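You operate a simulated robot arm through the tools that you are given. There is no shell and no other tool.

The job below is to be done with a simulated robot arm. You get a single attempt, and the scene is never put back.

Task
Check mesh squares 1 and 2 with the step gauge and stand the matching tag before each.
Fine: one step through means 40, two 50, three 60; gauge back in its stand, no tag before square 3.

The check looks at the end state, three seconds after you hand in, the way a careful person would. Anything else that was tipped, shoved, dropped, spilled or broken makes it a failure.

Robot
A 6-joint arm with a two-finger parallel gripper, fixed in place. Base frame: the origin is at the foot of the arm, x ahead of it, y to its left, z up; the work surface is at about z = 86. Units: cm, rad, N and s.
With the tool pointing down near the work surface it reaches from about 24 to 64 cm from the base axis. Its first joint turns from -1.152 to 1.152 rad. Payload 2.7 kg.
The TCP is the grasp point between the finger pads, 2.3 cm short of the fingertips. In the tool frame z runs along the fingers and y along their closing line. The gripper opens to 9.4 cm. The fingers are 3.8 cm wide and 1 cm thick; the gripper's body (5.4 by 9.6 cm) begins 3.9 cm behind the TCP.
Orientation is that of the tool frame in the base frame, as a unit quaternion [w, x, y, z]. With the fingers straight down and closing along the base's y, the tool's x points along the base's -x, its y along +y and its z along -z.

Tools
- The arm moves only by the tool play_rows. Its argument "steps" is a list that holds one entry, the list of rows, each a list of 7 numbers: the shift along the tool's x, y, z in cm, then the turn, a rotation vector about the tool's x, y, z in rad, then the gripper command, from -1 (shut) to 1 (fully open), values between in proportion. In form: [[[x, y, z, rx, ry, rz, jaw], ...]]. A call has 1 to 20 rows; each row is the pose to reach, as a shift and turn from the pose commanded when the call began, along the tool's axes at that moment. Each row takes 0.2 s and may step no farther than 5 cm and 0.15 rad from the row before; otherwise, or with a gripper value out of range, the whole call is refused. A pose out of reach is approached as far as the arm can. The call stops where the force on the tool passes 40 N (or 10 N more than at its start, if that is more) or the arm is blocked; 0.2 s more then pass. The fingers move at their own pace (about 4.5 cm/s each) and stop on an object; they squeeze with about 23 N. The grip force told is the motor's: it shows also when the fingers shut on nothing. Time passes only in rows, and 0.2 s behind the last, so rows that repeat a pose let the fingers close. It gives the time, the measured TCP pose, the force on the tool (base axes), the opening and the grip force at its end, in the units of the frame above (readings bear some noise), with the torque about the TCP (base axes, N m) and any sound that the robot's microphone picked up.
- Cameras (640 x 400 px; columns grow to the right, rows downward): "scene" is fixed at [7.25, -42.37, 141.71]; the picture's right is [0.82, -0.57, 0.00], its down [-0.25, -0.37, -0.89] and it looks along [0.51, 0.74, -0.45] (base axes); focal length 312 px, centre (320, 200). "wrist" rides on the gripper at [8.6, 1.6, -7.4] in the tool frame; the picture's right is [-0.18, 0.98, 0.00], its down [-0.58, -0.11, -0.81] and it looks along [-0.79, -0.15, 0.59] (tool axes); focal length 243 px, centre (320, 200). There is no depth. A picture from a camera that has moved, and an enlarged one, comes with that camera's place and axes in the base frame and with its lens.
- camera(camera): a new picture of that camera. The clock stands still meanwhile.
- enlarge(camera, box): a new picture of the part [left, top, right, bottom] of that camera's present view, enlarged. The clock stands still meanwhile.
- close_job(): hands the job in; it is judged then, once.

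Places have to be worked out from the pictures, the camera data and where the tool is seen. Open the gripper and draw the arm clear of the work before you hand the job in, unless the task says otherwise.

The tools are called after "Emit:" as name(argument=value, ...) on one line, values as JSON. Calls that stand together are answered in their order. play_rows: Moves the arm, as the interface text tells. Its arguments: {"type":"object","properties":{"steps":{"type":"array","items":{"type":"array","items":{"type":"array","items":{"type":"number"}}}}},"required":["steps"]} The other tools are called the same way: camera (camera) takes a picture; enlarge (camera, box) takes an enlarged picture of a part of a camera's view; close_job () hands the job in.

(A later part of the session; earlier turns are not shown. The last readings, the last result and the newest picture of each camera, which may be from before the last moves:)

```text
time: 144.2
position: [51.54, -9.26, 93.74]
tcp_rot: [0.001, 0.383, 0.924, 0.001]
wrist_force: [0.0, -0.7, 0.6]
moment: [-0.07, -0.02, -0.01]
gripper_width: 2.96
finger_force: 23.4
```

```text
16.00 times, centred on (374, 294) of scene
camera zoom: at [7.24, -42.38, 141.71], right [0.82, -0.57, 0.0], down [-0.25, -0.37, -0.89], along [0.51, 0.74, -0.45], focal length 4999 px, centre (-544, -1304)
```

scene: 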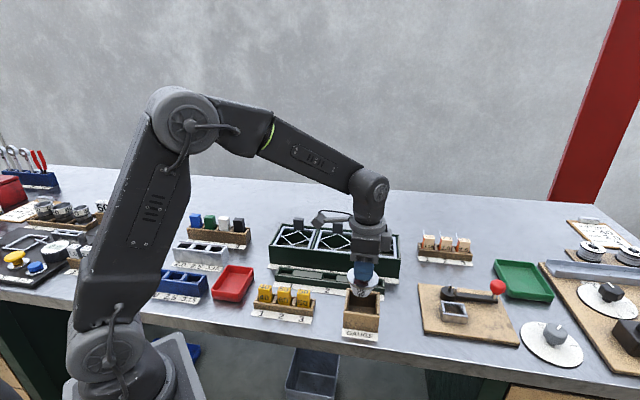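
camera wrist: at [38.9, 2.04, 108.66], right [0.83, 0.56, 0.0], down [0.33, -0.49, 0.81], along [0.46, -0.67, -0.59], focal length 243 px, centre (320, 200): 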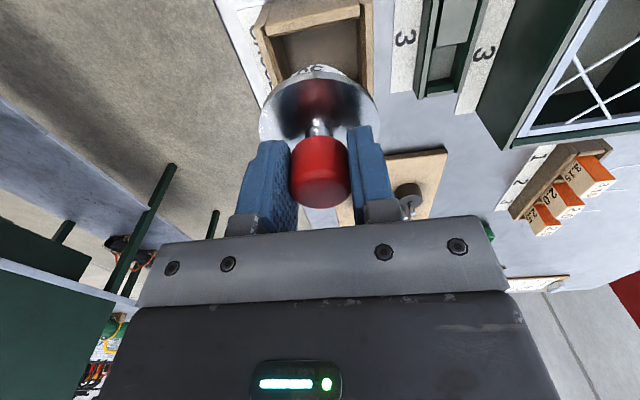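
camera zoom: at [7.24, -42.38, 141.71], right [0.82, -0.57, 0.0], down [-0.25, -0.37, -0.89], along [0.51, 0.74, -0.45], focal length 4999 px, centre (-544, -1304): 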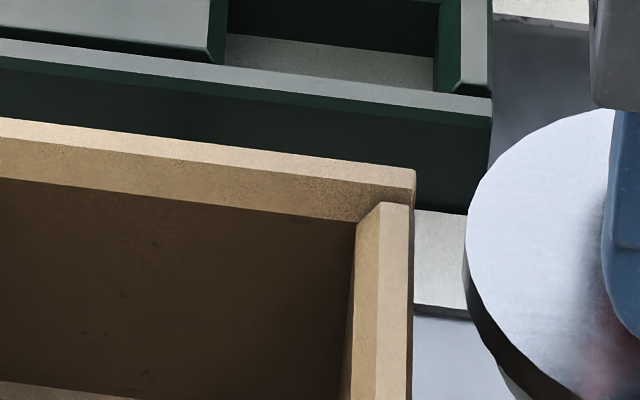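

The geometry is now clear: total height below the flange top is ≈4.3 cm, so in the stand the gauge stands on its foot, with the flange nested closely between the walls. I lift the upright gauge and carry it back over the stand.

Emit:
play_rows(steps=[[[0, 0, -0.15, 0, 0, 0, -1], [0, 0, -0.4, 0, 0, 0, -1], [0, 0, -0.8, 0, 0, 0, -1], [0, 0, -1.3, 0, 0, 0, -1], [0, 0, -1.9, 0, 0, 0, -1], [0, 0, -2.5, 0, 0, 0, -1], [0, 0, -3.1, 0, 0, 0, -1], [0, 0, -3.7, 0, 0, 0, -1], [0, 0, -4.3, 0, 0, 0, -1], [0, 0, -4.9, 0, 0, 0, -1], [0, 0, -5.5, 0, 0, 0, -1], [0, 0, -6.1, 0, 0, 0, -1], [0, 0, -6.7, 0, 0, 0, -1], [0, 0, -7.2, 0, 0, 0, -1], [0, 0, -7.5, 0, 0, 0, -1], [0, 0, -7.5, 0, 0, 0, -1]]])

Emit:
play_rows(steps=[[[0.2, -0.06, 0, 0, 0, 0, -1], [0.7, -0.2, 0, 0, 0, 0, -1], [1.4, -0.42, 0, 0, 0, 0, -1], [2.1, -0.64, 0, 0, 0, 0, -1], [2.8, -0.86, 0, 0, 0, 0, -1], [3.5, -1.08, 0, 0, 0, 0, -1], [4.2, -1.3, 0, 0, 0, 0, -1], [4.9, -1.5, 0, 0, 0, 0, -1], [5.6, -1.72, 0, 0, 0, 0, -1], [6.3, -1.94, 0, 0, 0, 0, -1], [7.0, -2.15, 0, 0, 0, 0, -1], [7.5, -2.3, 0, 0, 0, 0, -1], [7.8, -2.4, 0, 0, 0, 0, -1], [7.9, -2.42, 0, 0, 0, 0, -1], [7.9, -2.42, 0, 0, 0, 0, -1]]])

Emit:
play_rows(steps=[[[0, 0, 0.2, 0, 0, 0, -1], [0, 0, 0.6, 0, 0, 0, -1], [0, 0, 1.1, 0, 0, 0, -1], [0, 0, 1.7, 0, 0, 0, -1], [0, 0, 2.3, 0, 0, 0, -1], [0, 0, 2.9, 0, 0, 0, -1], [0, 0, 3.5, 0, 0, 0, -1], [0, 0, 4.1, 0, 0, 0, -1], [0, 0, 4.6, 0, 0, 0, -1], [0, 0, 5.0, 0, 0, 0, -1], [0, 0, 5.2, 0, 0, 0, -1], [0, 0, 5.2, 0, 0, 0, -1]]])

Emit:
enlarge(camera="scene", box=[346, 280, 386, 320])

Emit:
enlarge(camera="wrist", box=[220, 60, 420, 220])

```text
time: 147.6
position: [51.53, -9.17, 101.16]
tcp_rot: [0.0, 0.383, 0.924, 0.0]
wrist_force: [-0.7, 0.2, -3.6]
moment: [-0.04, -0.06, 0.0]
gripper_width: 2.95
finger_force: 23.0
```

```text
time: 150.8
position: [44.26, -5.45, 101.13]
tcp_rot: [0.0, 0.382, 0.924, 0.0]
wrist_force: [-0.6, 0.2, -3.8]
moment: [-0.01, -0.01, -0.03]
gripper_width: 2.96
finger_force: 23.2
```

```text
time: 153.4
position: [44.32, -5.28, 95.96]
tcp_rot: [0.0, 0.382, 0.924, 0.0]
wrist_force: [0.2, -0.7, -3.2]
moment: [-0.02, -0.02, -0.01]
gripper_width: 2.94
finger_force: 23.3
```

```text
10.00 times, centred on (366, 300) of scene
camera zoom: at [7.25, -42.38, 141.71], right [0.82, -0.57, 0.0], down [-0.25, -0.37, -0.89], along [0.51, 0.74, -0.45], focal length 3124 px, centre (-140, -800)
```

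zoom: 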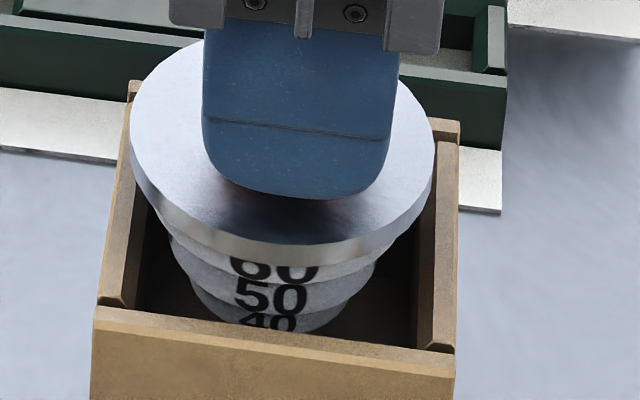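

```text
2.50 times, centred on (320, 140) of wrist
camera zoom: at [39.29, 1.9, 103.39], right [0.83, 0.56, 0.0], down [0.33, -0.49, 0.81], along [0.46, -0.67, -0.59], focal length 606 px, centre (320, 350)
```

zoom: 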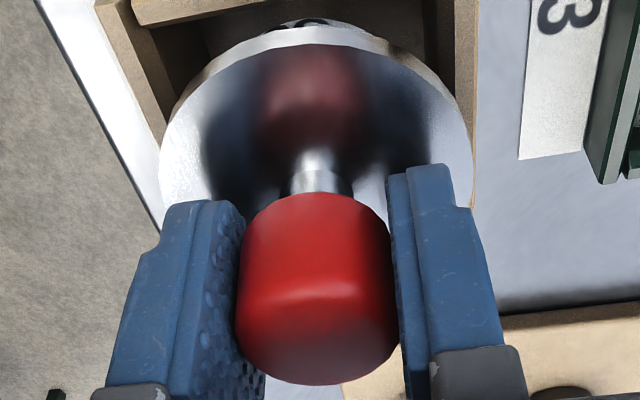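

Upright over the stand; the flange needs ≈+0.18 cm in s to match its original place. I shift and lower to just above the wall tops.

Emit:
play_rows(steps=[[[-0.09, 0, 0, 0, 0, 0, -1], [-0.18, 0, 0.1, 0, 0, 0, -1], [-0.18, 0, 0.3, 0, 0, 0, -1], [-0.18, 0, 0.5, 0, 0, 0, -1], [-0.18, 0, 0.7, 0, 0, 0, -1], [-0.18, 0, 0.8, 0, 0, 0, -1], [-0.18, 0, 0.8, 0, 0, 0, -1]]])

Emit:
enlarge(camera="scene", box=[346, 280, 386, 320])

Emit:
enlarge(camera="wrist", box=[220, 60, 420, 220])

```text
time: 155.0
position: [44.57, -5.71, 94.97]
tcp_rot: [0.0, 0.383, 0.924, 0.0]
wrist_force: [0.7, 0.4, -3.5]
moment: [-0.02, 0.0, 0.0]
gripper_width: 2.92
finger_force: 22.6
```

```text
10.00 times, centred on (366, 300) of scene
camera zoom: at [7.25, -42.38, 141.71], right [0.82, -0.57, 0.0], down [-0.25, -0.37, -0.89], along [0.51, 0.74, -0.45], focal length 3124 px, centre (-140, -800)
```

zoom: 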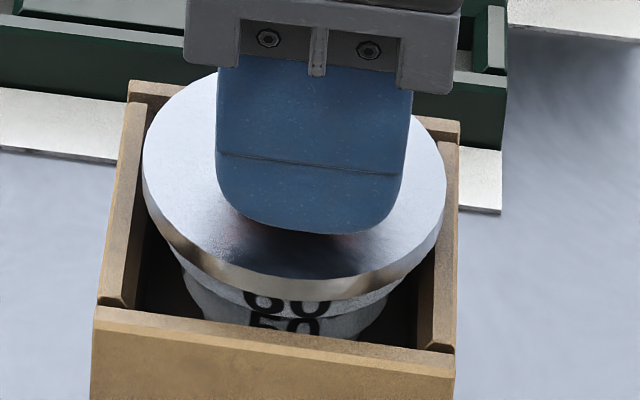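

```text
2.50 times, centred on (320, 140) of wrist
camera zoom: at [39.5, 1.64, 102.51], right [0.83, 0.56, 0.0], down [0.33, -0.49, 0.81], along [0.46, -0.67, -0.59], focal length 606 px, centre (320, 350)
```

zoom: 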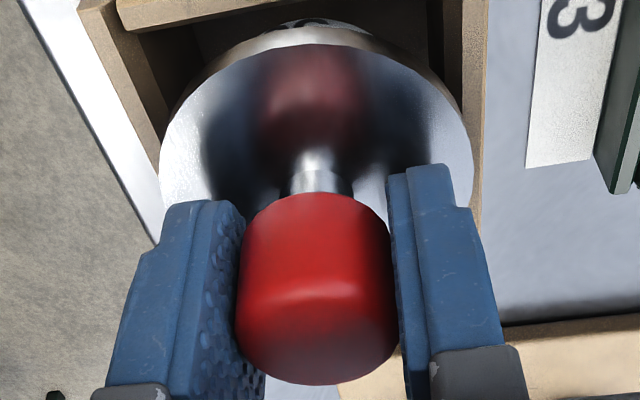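

It moved slightly more than wanted (flange 142–446). I correct by −0.13 s and check again before lowering.

Emit:
play_rows(steps=[[[0.06, 0, 0, 0, 0, 0, -1], [0.13, 0, 0, 0, 0, 0, -1], [0.13, 0, 0, 0, 0, 0, -1], [0.13, 0, 0, 0, 0, 0, -1]]])

Emit:
enlarge(camera="scene", box=[346, 280, 386, 320])

```text
time: 156.0
position: [44.55, -5.43, 95.15]
tcp_rot: [0.0, 0.383, 0.924, 0.0]
wrist_force: [-0.7, -0.4, -2.6]
moment: [0.0, 0.04, -0.01]
gripper_width: 2.95
finger_force: 23.1
```

```text
10.00 times, centred on (366, 300) of scene
camera zoom: at [7.25, -42.38, 141.71], right [0.82, -0.57, 0.0], down [-0.25, -0.37, -0.89], along [0.51, 0.74, -0.45], focal length 3124 px, centre (-140, -800)
```

zoom: 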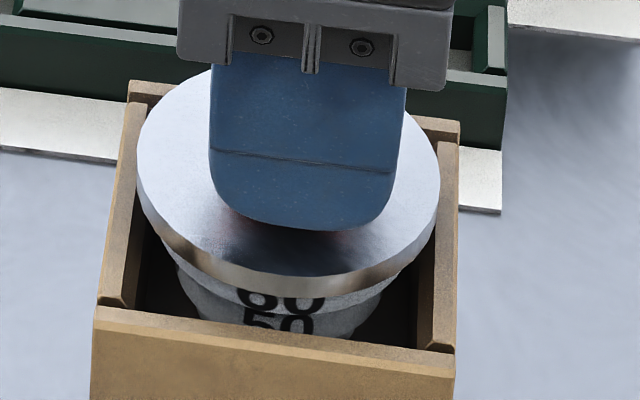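

Now the flange (136–441 at this height) projects to exactly its original place. I lower in tiny steps, watching the force.

Emit:
play_rows(steps=[[[0, 0, 0.08, 0, 0, 0, -1], [0, 0, 0.16, 0, 0, 0, -1], [0, 0, 0.24, 0, 0, 0, -1], [0, 0, 0.24, 0, 0, 0, -1]]])

Emit:
enlarge(camera="scene", box=[346, 280, 386, 320])

```text
time: 157.0
position: [44.43, -5.49, 94.81]
tcp_rot: [0.0, 0.382, 0.924, 0.0]
wrist_force: [-0.3, -0.9, -3.1]
moment: [0.02, 0.0, 0.0]
gripper_width: 2.93
finger_force: 23.1
```

```text
10.00 times, centred on (366, 300) of scene
camera zoom: at [7.25, -42.38, 141.71], right [0.82, -0.57, 0.0], down [-0.25, -0.37, -0.89], along [0.51, 0.74, -0.45], focal length 3124 px, centre (-140, -800)
```

zoom: 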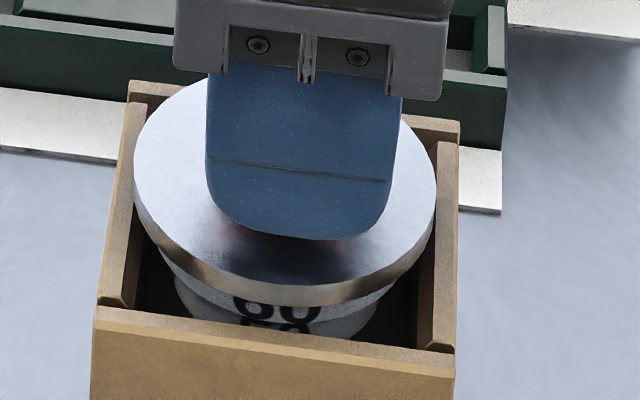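

No contact yet; it drifted ≈0.06 cm left. I correct by +0.06 s and continue down.

Emit:
play_rows(steps=[[[-0.06, 0, 0, 0, 0, 0, -1], [-0.06, 0, 0.08, 0, 0, 0, -1], [-0.06, 0, 0.16, 0, 0, 0, -1], [-0.06, 0, 0.16, 0, 0, 0, -1]]])

Emit:
enlarge(camera="scene", box=[346, 280, 386, 320])

```text
time: 158.0
position: [44.43, -5.5, 94.74]
tcp_rot: [0.0, 0.383, 0.924, 0.0]
wrist_force: [0.2, 0.5, -3.8]
moment: [0.01, -0.02, 0.03]
gripper_width: 2.95
finger_force: 23.0
```

```text
10.00 times, centred on (366, 300) of scene
camera zoom: at [7.25, -42.38, 141.71], right [0.82, -0.57, 0.0], down [-0.25, -0.37, -0.89], along [0.51, 0.74, -0.45], focal length 3124 px, centre (-140, -800)
```

zoom: 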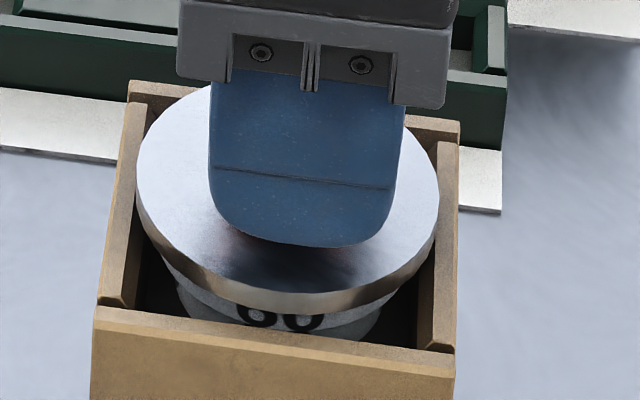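

Centred again (136–440). I lower another 0.2 cm.

Emit:
play_rows(steps=[[[0, 0, 0.07, 0, 0, 0, -1], [0, 0, 0.14, 0, 0, 0, -1], [0, 0, 0.2, 0, 0, 0, -1], [0, 0, 0.2, 0, 0, 0, -1]]])

Emit:
enlarge(camera="scene", box=[346, 280, 386, 320])

```text
time: 159.0
position: [44.49, -5.35, 94.52]
tcp_rot: [-0.001, 0.383, 0.924, 0.001]
wrist_force: [-0.1, -0.1, -2.8]
moment: [0.0, -0.03, 0.02]
gripper_width: 2.94
finger_force: 23.3
```

```text
10.00 times, centred on (366, 300) of scene
camera zoom: at [7.25, -42.38, 141.71], right [0.82, -0.57, 0.0], down [-0.25, -0.37, -0.89], along [0.51, 0.74, -0.45], focal length 3124 px, centre (-140, -800)
```

zoom: 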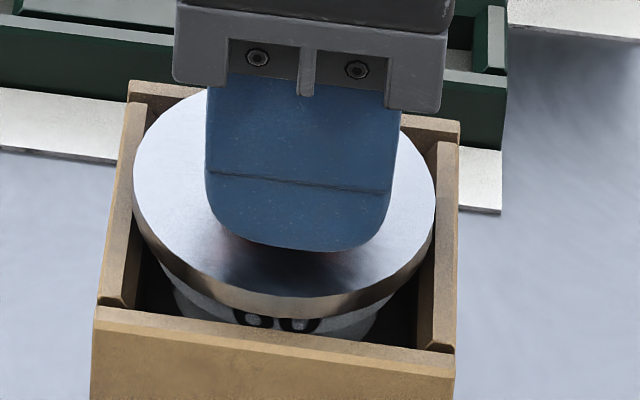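

Still no contact; a small leftward drift again. I add +0.07 s and go down 0.15.

Emit:
play_rows(steps=[[[-0.07, 0, 0, 0, 0, 0, -1], [-0.07, 0, 0.07, 0, 0, 0, -1], [-0.07, 0, 0.14, 0, 0, 0, -1], [-0.07, 0, 0.14, 0, 0, 0, -1]]])

Emit:
enlarge(camera="scene", box=[346, 280, 386, 320])

```text
time: 160.0
position: [44.5, -5.47, 94.37]
tcp_rot: [0.0, 0.383, 0.924, 0.0]
wrist_force: [-0.8, 0.4, -3.1]
moment: [-0.03, -0.02, 0.01]
gripper_width: 2.93
finger_force: 23.1
```

```text
10.00 times, centred on (366, 300) of scene
camera zoom: at [7.25, -42.38, 141.71], right [0.82, -0.57, 0.0], down [-0.25, -0.37, -0.89], along [0.51, 0.74, -0.45], focal length 3124 px, centre (-140, -800)
```

zoom: 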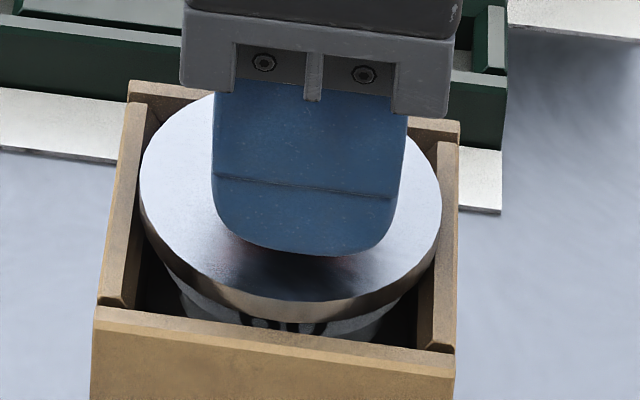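

Overshot right by ≈0.09 cm. I correct with −0.08 s without lowering, and look.

Emit:
play_rows(steps=[[[0.04, 0, 0, 0, 0, 0, -1], [0.08, 0, 0, 0, 0, 0, -1], [0.08, 0, 0, 0, 0, 0, -1]]])

Emit:
enlarge(camera="scene", box=[346, 280, 386, 320])

```text
time: 160.8
position: [44.52, -5.3, 94.41]
tcp_rot: [-0.001, 0.383, 0.924, 0.0]
wrist_force: [-0.3, 0.2, -3.0]
moment: [-0.04, -0.01, 0.01]
gripper_width: 2.95
finger_force: 23.2
```

```text
10.00 times, centred on (366, 300) of scene
camera zoom: at [7.25, -42.38, 141.71], right [0.82, -0.57, 0.0], down [-0.25, -0.37, -0.89], along [0.51, 0.74, -0.45], focal length 3124 px, centre (-140, -800)
```

zoom: 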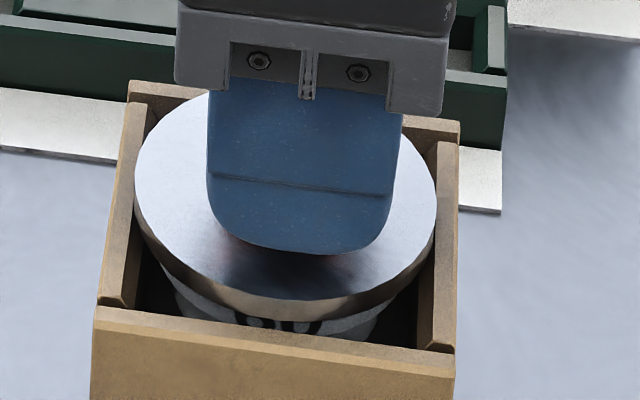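

Centred (134–437). I lower 0.13 more.

Emit:
play_rows(steps=[[[-0.01, 0, 0.06, 0, 0, 0, -1], [-0.02, 0, 0.13, 0, 0, 0, -1], [-0.02, 0, 0.13, 0, 0, 0, -1]]])

Emit:
enlarge(camera="scene", box=[346, 280, 386, 320])

```text
time: 161.6
position: [44.5, -5.42, 94.17]
tcp_rot: [0.0, 0.382, 0.924, 0.0]
wrist_force: [-1.8, 1.6, 0.9]
moment: [0.15, -0.03, 0.01]
gripper_width: 2.92
finger_force: 23.0
```

```text
10.00 times, centred on (366, 300) of scene
camera zoom: at [7.24, -42.37, 141.71], right [0.82, -0.57, 0.0], down [-0.25, -0.37, -0.89], along [0.51, 0.74, -0.45], focal length 3124 px, centre (-140, -800)
```

zoom: 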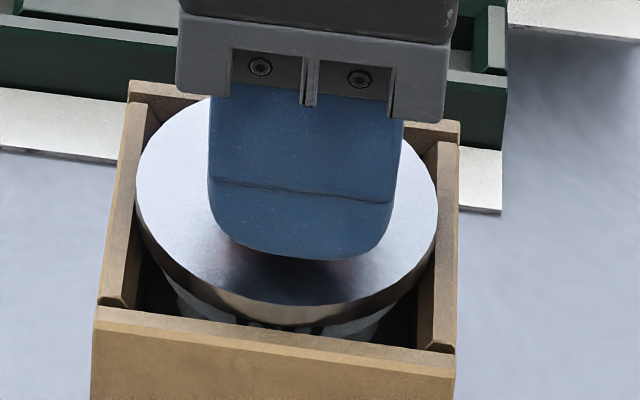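

Contact now at the back wall (w≈+3.3). I ease up, shift 0.1 toward −w and lower again.

Emit:
play_rows(steps=[[[0, 0, -0.1, 0, 0, 0, -1], [0, -0.05, -0.12, 0, 0, 0, -1], [0.01, -0.1, -0.12, 0, 0, 0, -1], [0.01, -0.1, -0.12, 0, 0, 0, -1]]])

Emit:
enlarge(camera="scene", box=[346, 280, 386, 320])

Emit:
play_rows(steps=[[[0, 0, 0.07, 0, 0, 0, -1], [0, 0, 0.14, 0, 0, 0, -1], [0, 0, 0.2, 0, 0, 0, -1], [0, 0, 0.2, 0, 0, 0, -1]]])

Emit:
enlarge(camera="scene", box=[346, 280, 386, 320])

```text
time: 162.6
position: [44.28, -5.56, 94.38]
tcp_rot: [0.0, 0.383, 0.924, 0.0]
wrist_force: [0.8, -0.4, -3.0]
moment: [-0.02, -0.03, 0.03]
gripper_width: 2.93
finger_force: 22.9
```

```text
10.00 times, centred on (366, 300) of scene
camera zoom: at [7.25, -42.38, 141.71], right [0.82, -0.57, 0.0], down [-0.25, -0.37, -0.89], along [0.51, 0.74, -0.45], focal length 3124 px, centre (-140, -800)
```

zoom: 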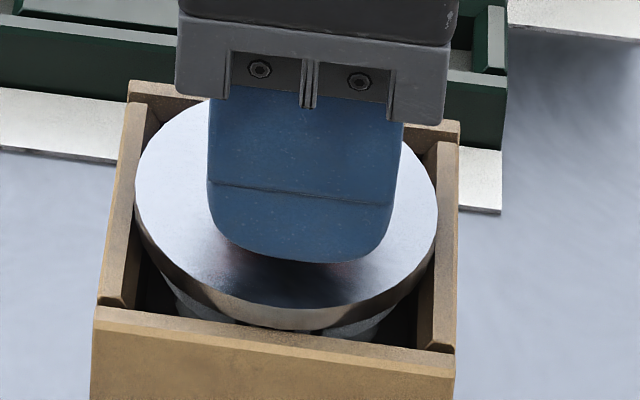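

```text
time: 163.6
position: [44.35, -5.4, 94.29]
tcp_rot: [0.0, 0.383, 0.924, 0.001]
wrist_force: [-6.4, -0.4, 13.4]
moment: [-0.01, 0.21, 0.01]
gripper_width: 2.95
finger_force: 22.9
```

```text
10.00 times, centred on (366, 300) of scene
camera zoom: at [7.21, -42.37, 141.71], right [0.82, -0.57, 0.0], down [-0.25, -0.37, -0.89], along [0.51, 0.74, -0.45], focal length 3124 px, centre (-140, -800)
```

zoom: 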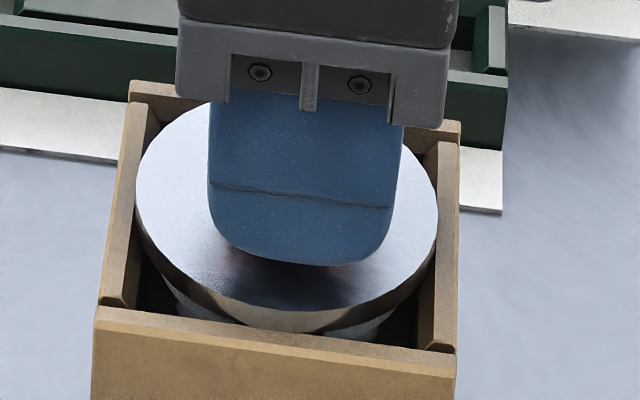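

The vertical reaction is now centred with the flange at its original image position (136–438, rim at ≈331), so the foot is on the floor. I release.

Emit:
play_rows(steps=[[[0, 0, -0.1, 0, 0, 0, -1], [0, 0, -0.1, 0, 0, 0, -0.3], [0, 0, -0.1, 0, 0, 0, 0.0], [0, 0, -0.1, 0, 0, 0, 0.4], [0, 0, -0.1, 0, 0, 0, 0.8], [0, 0, -0.1, 0, 0, 0, 1], [0, 0, -0.1, 0, 0, 0, 1], [0, 0, -3, 0, 0, 0, 1], [0, 0, -6, 0, 0, 0, 1], [0, 0, -9, 0, 0, 0, 1], [0, 0, -9, 0, 0, 0, 1]]])

Emit:
enlarge(camera="scene", box=[330, 270, 400, 350])

Emit:
enlarge(camera="scene", box=[346, 280, 386, 320])

Emit:
enlarge(camera="wrist", box=[270, 0, 390, 120])

```text
time: 166.0
position: [44.34, -5.57, 103.2]
tcp_rot: [0.0, 0.383, 0.924, 0.0]
wrist_force: [-0.2, -0.9, -0.2]
moment: [0.02, -0.01, 0.0]
gripper_width: 9.4
finger_force: 0.1
```

```text
5.00 times, centred on (365, 310) of scene
camera zoom: at [7.25, -42.37, 141.71], right [0.82, -0.57, 0.0], down [-0.25, -0.37, -0.89], along [0.51, 0.74, -0.45], focal length 1562 px, centre (95, -350)
```

zoom: 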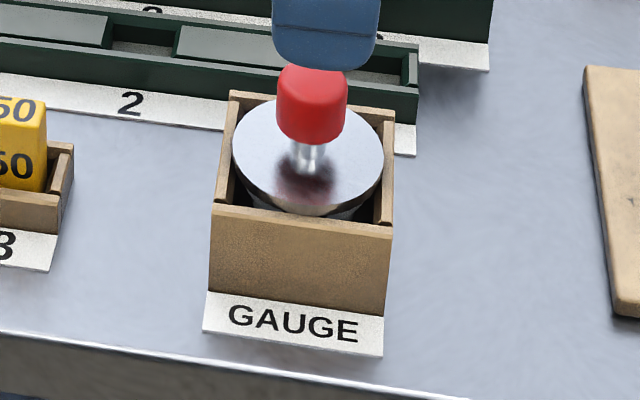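

```text
10.00 times, centred on (366, 300) of scene
camera zoom: at [7.25, -42.37, 141.71], right [0.82, -0.57, 0.0], down [-0.25, -0.37, -0.89], along [0.51, 0.74, -0.45], focal length 3124 px, centre (-140, -800)
```

zoom: 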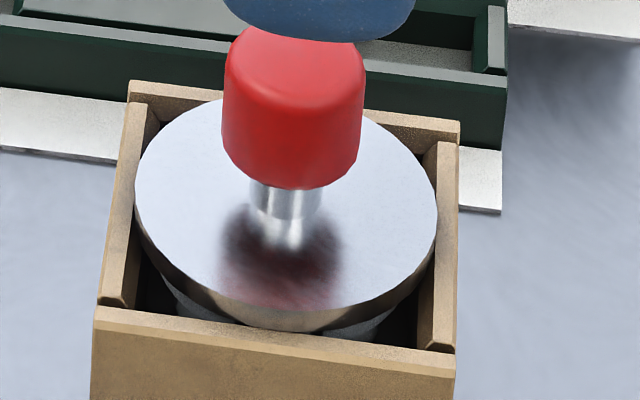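

```text
3.33 times, centred on (330, 60) of wrist
camera zoom: at [39.23, 1.62, 110.7], right [0.83, 0.56, 0.0], down [0.33, -0.49, 0.81], along [0.46, -0.67, -0.59], focal length 809 px, centre (287, 667)
```

zoom: 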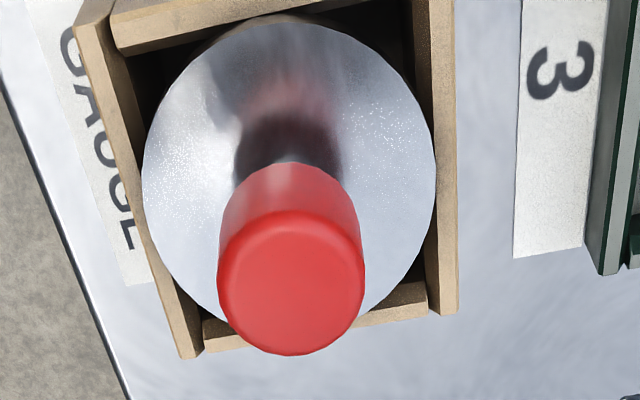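

The gauge is upright and fully seated, as at the start (knob, neck and flange aligned in both views). Next I move over the tag rack toward tag 50 to check its position.

Emit:
play_rows(steps=[[[1.0, 0, 0, 0, 0, 0, 1], [3.5, -0.05, 0, 0, 0, 0, 1], [6.0, -0.1, 0, 0, 0, 0, 1], [8.5, -0.15, 0, 0, 0, 0, 1], [11.0, -0.2, 0, 0, 0, 0, 1], [12.8, -0.2, 0, 0, 0, 0, 1], [13.6, -0.2, 0, 0, 0, 0, 1], [13.6, -0.2, 1.5, 0, 0, 0, 0.3], [13.6, -0.2, 3, 0, 0, 0, -0.1], [13.6, -0.2, 3, 0, 0, 0, -0.1]]])

Emit:
camera(camera="wrist")

Emit:
enlarge(camera="scene", box=[240, 240, 340, 320])

Emit:
enlarge(camera="scene", box=[330, 270, 400, 350])

```text
time: 168.2
position: [34.71, 3.92, 100.07]
tcp_rot: [0.0, 0.382, 0.924, 0.001]
wrist_force: [-0.4, 0.1, -1.0]
moment: [0.0, -0.04, -0.04]
gripper_width: 4.23
finger_force: 0.1
```

```text
taken
camera wrist: at [29.62, 11.16, 107.58], right [0.83, 0.56, 0.0], down [0.33, -0.49, 0.81], along [0.46, -0.67, -0.59], focal length 243 px, centre (320, 200)
```

wrist: 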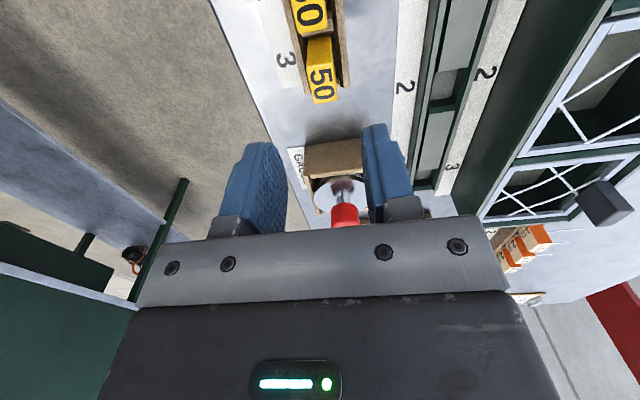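

```text
5.00 times, centred on (290, 280) of scene
camera zoom: at [7.25, -42.37, 141.71], right [0.82, -0.57, 0.0], down [-0.25, -0.37, -0.89], along [0.51, 0.74, -0.45], focal length 1562 px, centre (470, -200)
```

zoom: 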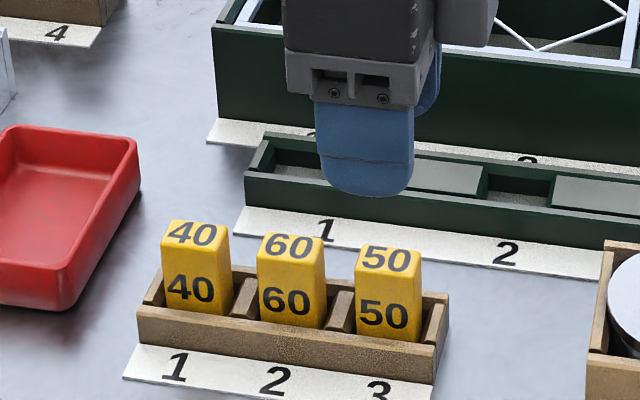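

```text
5.00 times, centred on (365, 310) of scene
camera zoom: at [7.25, -42.37, 141.71], right [0.82, -0.57, 0.0], down [-0.25, -0.37, -0.89], along [0.51, 0.74, -0.45], focal length 1562 px, centre (95, -350)
```

zoom: 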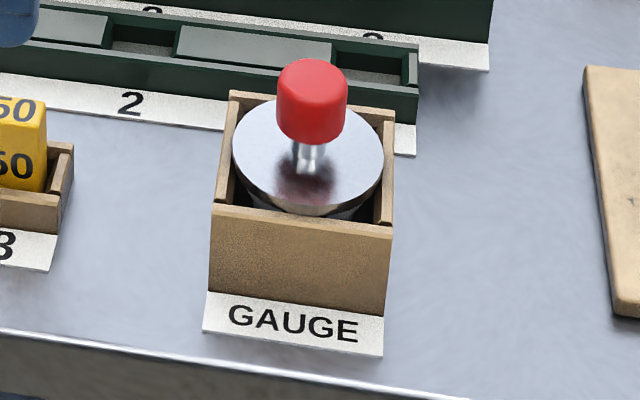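

The gauge matches its original picture exactly. Now I zoom the wrist view on tag 50 for alignment.

Emit:
enlarge(camera="wrist", box=[270, 0, 390, 120])

Emit:
enlarge(camera="scene", box=[262, 270, 342, 320])

```text
3.33 times, centred on (330, 60) of wrist
camera zoom: at [29.62, 11.16, 107.58], right [0.83, 0.56, 0.0], down [0.33, -0.49, 0.81], along [0.46, -0.67, -0.59], focal length 809 px, centre (287, 667)
```

zoom: 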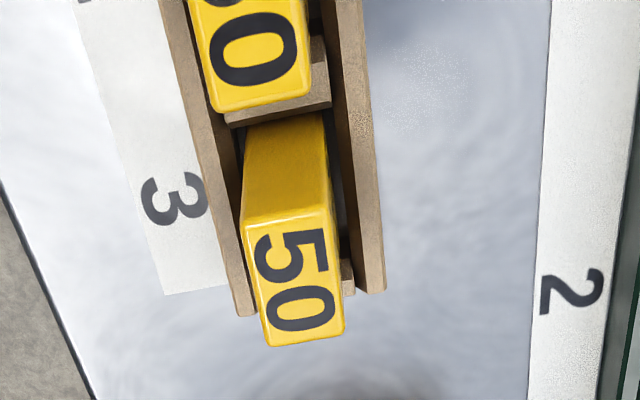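

```text
8.00 times, centred on (302, 295) of scene
camera zoom: at [7.25, -42.37, 141.71], right [0.82, -0.57, 0.0], down [-0.25, -0.37, -0.89], along [0.51, 0.74, -0.45], focal length 2499 px, centre (464, -560)
```

zoom: 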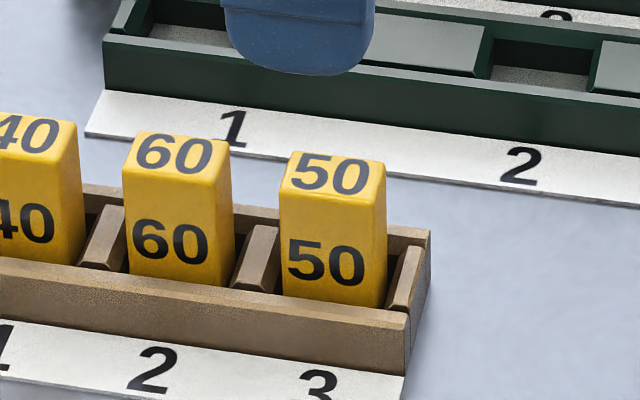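

Tag 50's centre is ≈+0.2 in w from the tool axis, with its top at z≈91.1. I shift 0.2 and descend to just above it with the jaws at 4.2 cm.

Emit:
play_rows(steps=[[[0.03, 0.1, 1, 0, 0, 0, -0.1], [0.05, 0.2, 2.5, 0, 0, 0, -0.1], [0.05, 0.2, 4, 0, 0, 0, -0.1], [0.05, 0.2, 5.5, 0, 0, 0, -0.1], [0.05, 0.2, 6.5, 0, 0, 0, -0.1], [0.05, 0.2, 6.5, 0, 0, 0, -0.1]]])

Emit:
enlarge(camera="wrist", box=[230, 40, 410, 200])

Emit:
enlarge(camera="scene", box=[262, 260, 342, 320])

```text
time: 169.6
position: [34.62, 4.19, 93.6]
tcp_rot: [0.001, 0.383, 0.924, 0.0]
wrist_force: [0.4, 0.3, -1.3]
moment: [-0.03, -0.02, -0.03]
gripper_width: 4.23
finger_force: 0.2
```

```text
2.50 times, centred on (320, 120) of wrist
camera zoom: at [29.68, 11.33, 101.07], right [0.83, 0.56, 0.0], down [0.33, -0.49, 0.81], along [0.46, -0.67, -0.59], focal length 606 px, centre (320, 400)
```

zoom: 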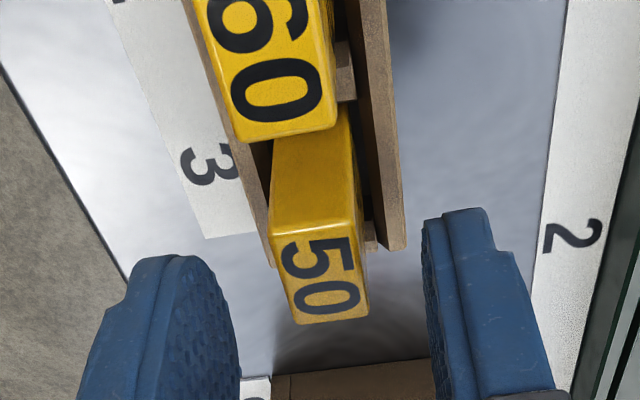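

```text
6.67 times, centred on (302, 290) of scene
camera zoom: at [7.25, -42.37, 141.71], right [0.82, -0.57, 0.0], down [-0.25, -0.37, -0.89], along [0.51, 0.74, -0.45], focal length 2083 px, centre (440, -400)
```

zoom: 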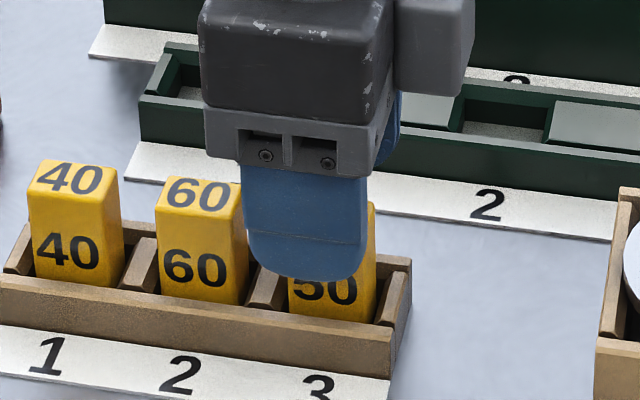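

The tag is centred in w, and I shift +0.2 in s. Then I descend 2.35 cm so the tips straddle the upper part of the tag.

Emit:
play_rows(steps=[[[-0.1, 0, 0.3, 0, 0, 0, -0.1], [-0.2, 0, 0.8, 0, 0, 0, -0.1], [-0.2, 0, 1.3, 0, 0, 0, -0.1], [-0.2, 0, 1.8, 0, 0, 0, -0.1], [-0.2, 0, 2.2, 0, 0, 0, -0.1], [-0.2, 0, 2.35, 0, 0, 0, -0.1], [-0.2, 0, 2.35, 0, 0, 0, -0.1]]])

Emit:
enlarge(camera="wrist", box=[230, 40, 410, 200])

Emit:
enlarge(camera="scene", box=[262, 260, 342, 320])

```text
time: 171.2
position: [34.92, 4.08, 91.23]
tcp_rot: [-0.001, 0.383, 0.924, 0.0]
wrist_force: [-0.4, 0.2, -0.5]
moment: [0.01, 0.02, 0.0]
gripper_width: 4.23
finger_force: 0.1
```

```text
2.50 times, centred on (320, 120) of wrist
camera zoom: at [29.8, 11.23, 98.77], right [0.83, 0.56, 0.0], down [0.33, -0.49, 0.81], along [0.46, -0.67, -0.59], focal length 606 px, centre (320, 400)
```

zoom: 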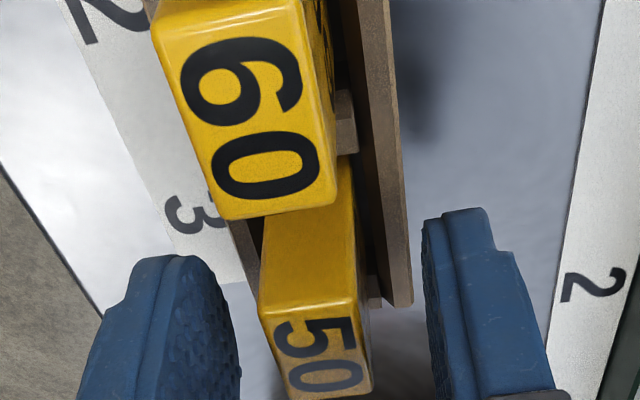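

```text
6.67 times, centred on (302, 290) of scene
camera zoom: at [7.25, -42.37, 141.71], right [0.82, -0.57, 0.0], down [-0.25, -0.37, -0.89], along [0.51, 0.74, -0.45], focal length 2083 px, centre (440, -400)
```

zoom: 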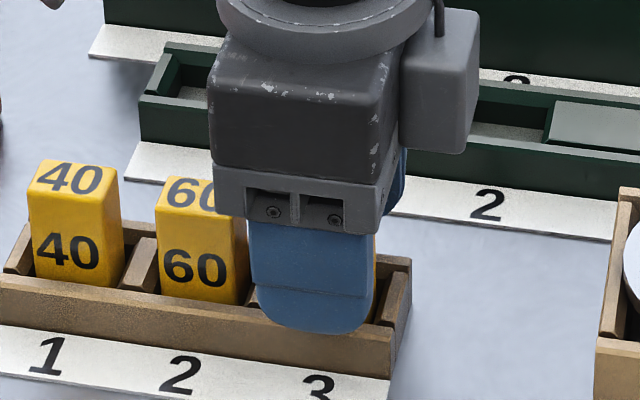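

No contact forces; the jaws straddle tag 50. I close on it.

Emit:
play_rows(steps=[[[0, 0, 0, 0, 0, 0, -0.3], [0, 0, 0, 0, 0, 0, -0.5], [0, 0, 0, 0, 0, 0, -1], [0, 0, 0, 0, 0, 0, -1], [0, 0, 0, 0, 0, 0, -1], [0, 0, 0, 0, 0, 0, -1]]])

Emit:
play_rows(steps=[[[0, 0, -0.1, 0, 0, 0, -1], [0, 0, -0.2, 0, 0, 0, -1], [0, 0, -0.35, 0, 0, 0, -1], [0, 0, -0.5, 0, 0, 0, -1], [0, 0, -0.7, 0, 0, 0, -1], [0, 0, -0.9, 0, 0, 0, -1], [0, 0, -1.2, 0, 0, 0, -1], [0, 0, -1.5, 0, 0, 0, -1], [0, 0, -1.5, 0, 0, 0, -1]]])

Emit:
enlarge(camera="scene", box=[262, 260, 342, 320])

Emit:
enlarge(camera="wrist", box=[230, 40, 410, 220])

```text
time: 172.6
position: [34.86, 4.03, 91.36]
tcp_rot: [0.0, 0.383, 0.924, 0.0]
wrist_force: [0.9, 0.0, 0.5]
moment: [-0.02, 0.01, -0.02]
gripper_width: 1.72
finger_force: 23.3
```

```text
time: 174.6
position: [34.86, 4.01, 92.8]
tcp_rot: [0.0, 0.383, 0.924, 0.0]
wrist_force: [-0.9, 0.0, -0.1]
moment: [-0.01, -0.03, 0.0]
gripper_width: 1.71
finger_force: 22.7
```

```text
6.67 times, centred on (302, 290) of scene
camera zoom: at [7.25, -42.37, 141.71], right [0.82, -0.57, 0.0], down [-0.25, -0.37, -0.89], along [0.51, 0.74, -0.45], focal length 2083 px, centre (440, -400)
```

zoom: 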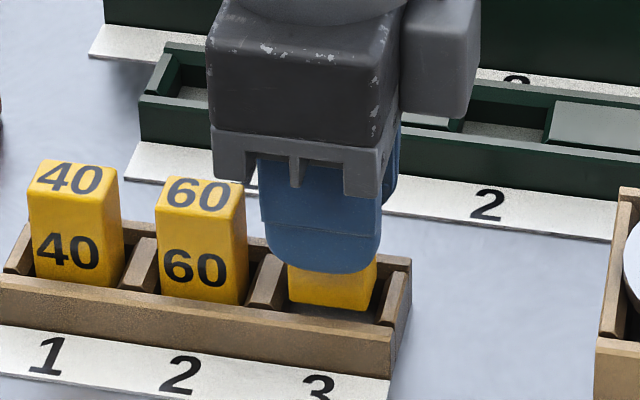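

```text
2.22 times, centred on (320, 130) of wrist
camera zoom: at [29.82, 11.21, 100.22], right [0.83, 0.56, 0.0], down [0.33, -0.49, 0.81], along [0.46, -0.67, -0.59], focal length 539 px, centre (320, 356)
```

zoom: 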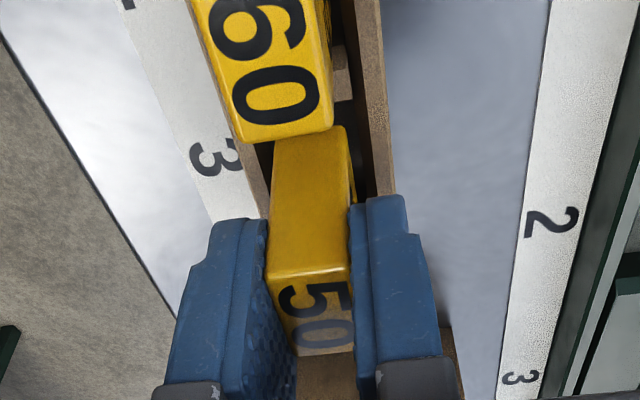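

Tag 50 (1.7 cm thick) is held and rising. I lift it clear to about z=100.

Emit:
play_rows(steps=[[[0, 0, -0.3, 0, 0, 0, -1], [0, 0, -0.8, 0, 0, 0, -1], [0, 0, -1.4, 0, 0, 0, -1], [0, 0, -2.0, 0, 0, 0, -1], [0, 0, -2.7, 0, 0, 0, -1], [0, 0, -3.4, 0, 0, 0, -1], [0, 0, -4.2, 0, 0, 0, -1], [0, 0, -5.0, 0, 0, 0, -1], [0, 0, -5.8, 0, 0, 0, -1], [0, 0, -6.5, 0, 0, 0, -1], [0, 0, -7.0, 0, 0, 0, -1], [0, 0, -7.0, 0, 0, 0, -1]]])

Emit:
enlarge(camera="scene", box=[250, 210, 350, 310])

Emit:
enlarge(camera="scene", box=[265, 255, 345, 305])

```text
time: 177.2
position: [34.77, 3.93, 99.73]
tcp_rot: [0.0, 0.383, 0.924, 0.0]
wrist_force: [0.2, 0.1, 0.9]
moment: [0.03, 0.03, 0.01]
gripper_width: 1.71
finger_force: 23.2
```

```text
4.00 times, centred on (300, 260) of scene
camera zoom: at [7.25, -42.37, 141.71], right [0.82, -0.57, 0.0], down [-0.25, -0.37, -0.89], along [0.51, 0.74, -0.45], focal length 1250 px, centre (400, -40)
```

zoom: 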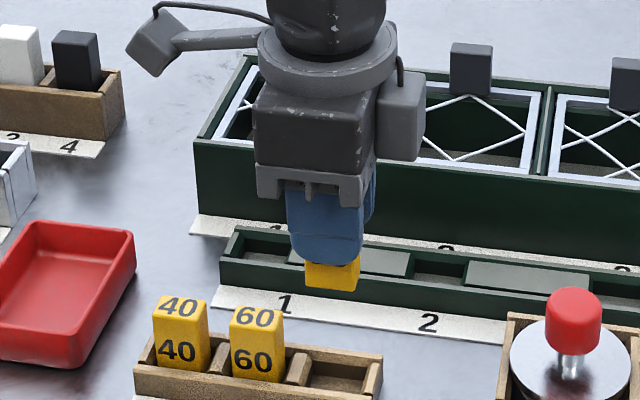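

```text
8.00 times, centred on (305, 280) of scene
camera zoom: at [7.25, -42.37, 141.71], right [0.82, -0.57, 0.0], down [-0.25, -0.37, -0.89], along [0.51, 0.74, -0.45], focal length 2499 px, centre (440, -440)
```

zoom: 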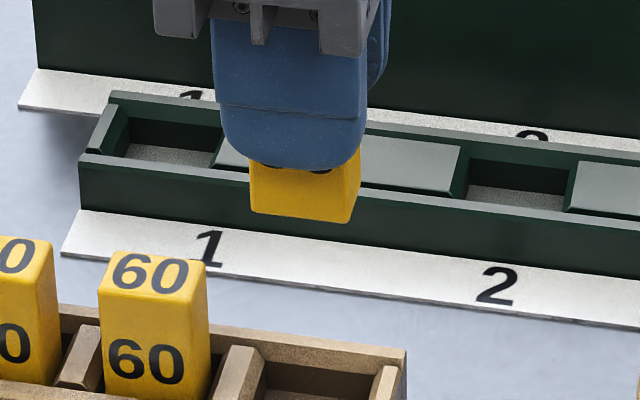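

Tag 50 is in hand. Rail pocket 1 is at s≈14.45, w≈37.1, so I carry the tag above it at this height.

Emit:
play_rows(steps=[[[0.3, 0.4, 0, 0, 0, 0, -1], [0.9, 1.2, 0, 0, 0, 0, -1], [1.7, 2.2, 0, 0, 0, 0, -1], [2.5, 3.3, 0, 0, 0, 0, -1], [3.3, 4.4, 0, 0, 0, 0, -1], [4.1, 5.5, 0, 0, 0, 0, -1], [4.9, 6.6, 0, 0, 0, 0, -1], [5.7, 7.6, 0, 0, 0, 0, -1], [6.4, 8.6, 0, 0, 0, 0, -1], [7.0, 9.3, 0, 0, 0, 0, -1], [7.3, 9.7, 0, 0, 0, 0, -1], [7.3, 9.7, 0, 0, 0, 0, -1]]])

Emit:
camera(camera="wrist")

Emit:
enlarge(camera="scene", box=[260, 220, 340, 290])

```text
time: 179.8
position: [36.54, 16.03, 99.82]
tcp_rot: [-0.001, 0.383, 0.924, 0.0]
wrist_force: [0.6, 0.0, -0.2]
moment: [0.03, -0.01, -0.02]
gripper_width: 1.72
finger_force: 23.0
```

```text
taken
camera wrist: at [31.5, 23.18, 107.28], right [0.83, 0.56, 0.0], down [0.33, -0.49, 0.81], along [0.46, -0.67, -0.59], focal length 243 px, centre (320, 200)
```

wrist: 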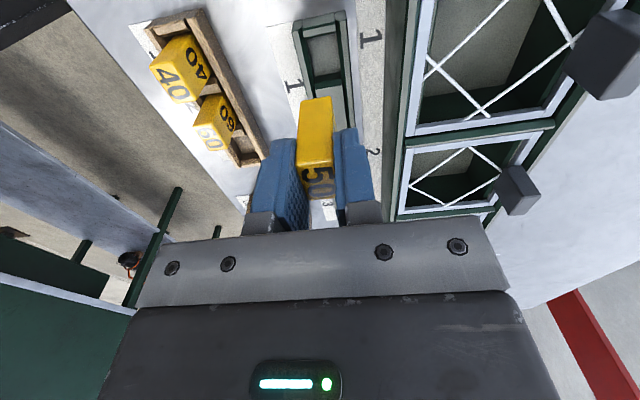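

```text
5.71 times, centred on (300, 255) of scene
camera zoom: at [7.25, -42.37, 141.71], right [0.82, -0.57, 0.0], down [-0.25, -0.37, -0.89], along [0.51, 0.74, -0.45], focal length 1785 px, centre (434, -114)
```

zoom: 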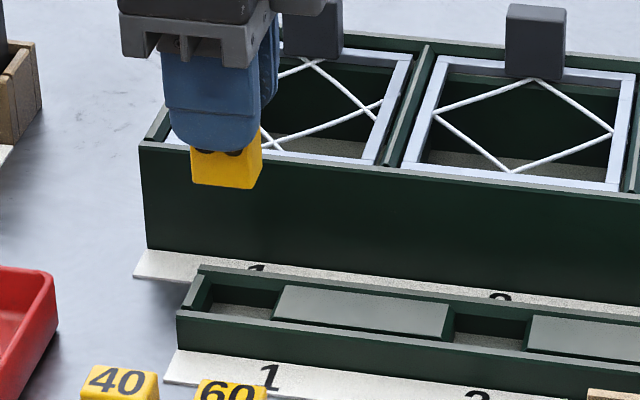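

I zoom the wrist view on the rail pocket to measure its walls relative to the tool axis.

Emit:
enlarge(camera="wrist", box=[270, 0, 390, 120])

Emit:
enlarge(camera="scene", box=[278, 258, 326, 288])

```text
3.33 times, centred on (330, 60) of wrist
camera zoom: at [31.5, 23.18, 107.28], right [0.83, 0.56, 0.0], down [0.33, -0.49, 0.81], along [0.46, -0.67, -0.59], focal length 809 px, centre (287, 667)
```

zoom: 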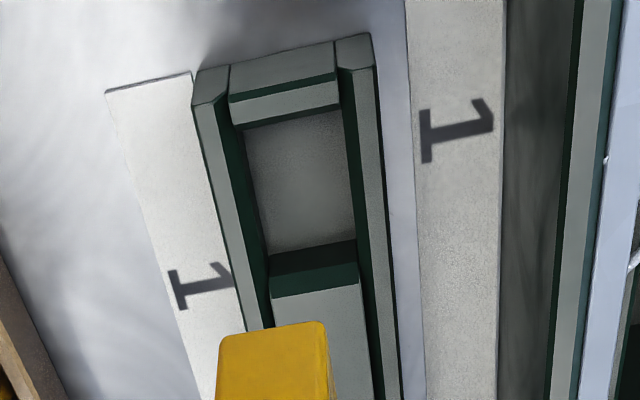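

```text
13.33 times, centred on (302, 273) of scene
camera zoom: at [7.25, -42.37, 141.71], right [0.82, -0.57, 0.0], down [-0.25, -0.37, -0.89], along [0.51, 0.74, -0.45], focal length 4166 px, centre (560, -773)
```

zoom: 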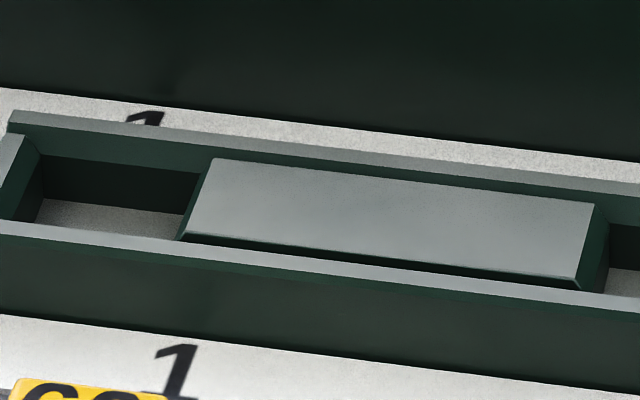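

Relative to the tool axis the pocket's centre is at (+0.13 s, +0.36 w), and the tag's centre at about (−0.1, 0). I shift (+0.23 s, +0.36 w) and lower until the tag's foot is just above the rail.

Emit:
play_rows(steps=[[[-0.12, 0.18, 0.3, 0, 0, 0, -1], [-0.23, 0.36, 0.8, 0, 0, 0, -1], [-0.23, 0.36, 1.5, 0, 0, 0, -1], [-0.23, 0.36, 2.3, 0, 0, 0, -1], [-0.23, 0.36, 3.1, 0, 0, 0, -1], [-0.23, 0.36, 3.9, 0, 0, 0, -1], [-0.23, 0.36, 4.7, 0, 0, 0, -1], [-0.23, 0.36, 5.3, 0, 0, 0, -1], [-0.23, 0.36, 5.7, 0, 0, 0, -1], [-0.23, 0.36, 5.7, 0, 0, 0, -1]]])

Emit:
enlarge(camera="scene", box=[270, 240, 330, 290])

Emit:
enlarge(camera="wrist", box=[240, 0, 400, 160])

```text
time: 182.0
position: [36.97, 16.2, 94.14]
tcp_rot: [-0.001, 0.382, 0.924, 0.0]
wrist_force: [0.2, 0.1, 0.1]
moment: [0.01, -0.02, 0.03]
gripper_width: 1.72
finger_force: 23.1
```

```text
8.00 times, centred on (300, 265) of scene
camera zoom: at [7.25, -42.37, 141.71], right [0.82, -0.57, 0.0], down [-0.25, -0.37, -0.89], along [0.51, 0.74, -0.45], focal length 2499 px, centre (480, -320)
```

zoom: 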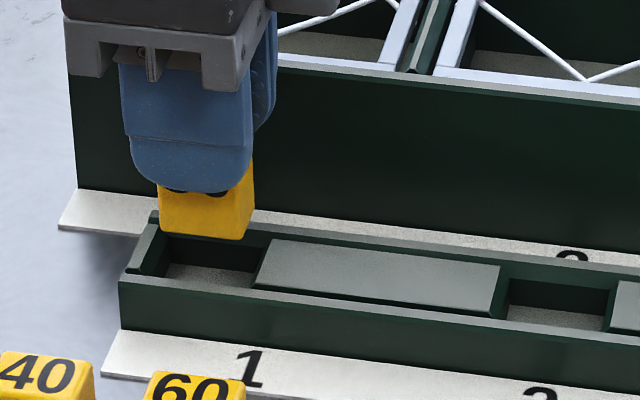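

```text
2.50 times, centred on (320, 80) of wrist
camera zoom: at [31.93, 23.42, 101.61], right [0.83, 0.56, 0.0], down [0.33, -0.49, 0.81], along [0.46, -0.67, -0.59], focal length 606 px, centre (320, 500)
```

zoom: 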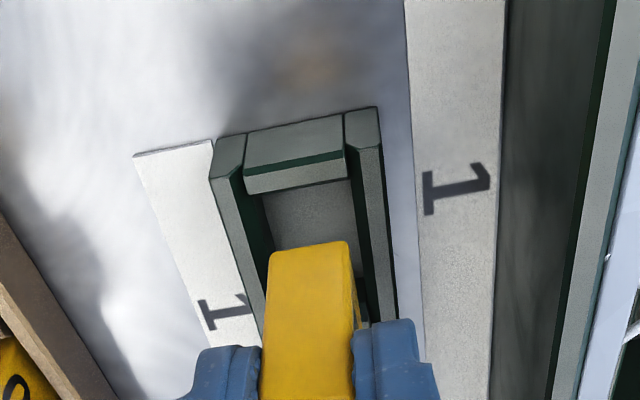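

The views disagree slightly on the s offset, so I zoom the scene camera tightly to compare the tag with pocket 1.

Emit:
enlarge(camera="scene", box=[282, 258, 306, 280])

Emit:
enlarge(camera="wrist", box=[280, 40, 360, 140])

```text
16.00 times, centred on (294, 269) of scene
camera zoom: at [7.25, -42.37, 141.71], right [0.82, -0.57, 0.0], down [-0.25, -0.37, -0.89], along [0.51, 0.74, -0.45], focal length 4999 px, centre (736, -904)
```

zoom: 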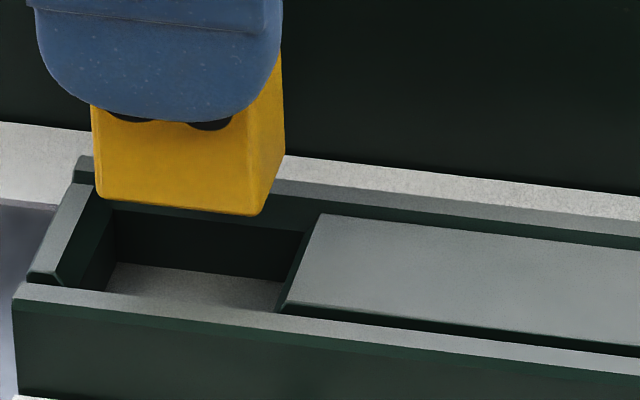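

```text
4.00 times, centred on (320, 90) of wrist
camera zoom: at [31.93, 23.42, 101.61], right [0.83, 0.56, 0.0], down [0.33, -0.49, 0.81], along [0.46, -0.67, -0.59], focal length 970 px, centre (320, 640)
```

zoom: 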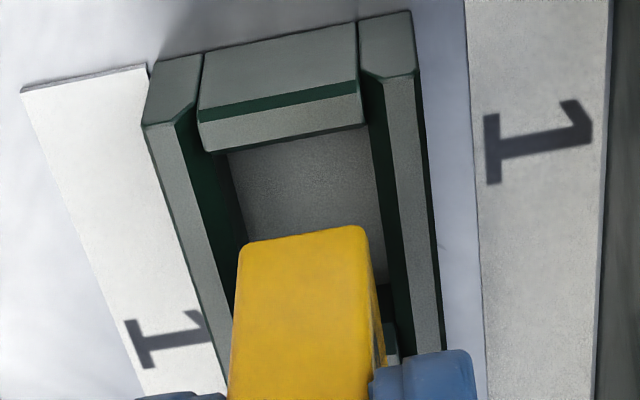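

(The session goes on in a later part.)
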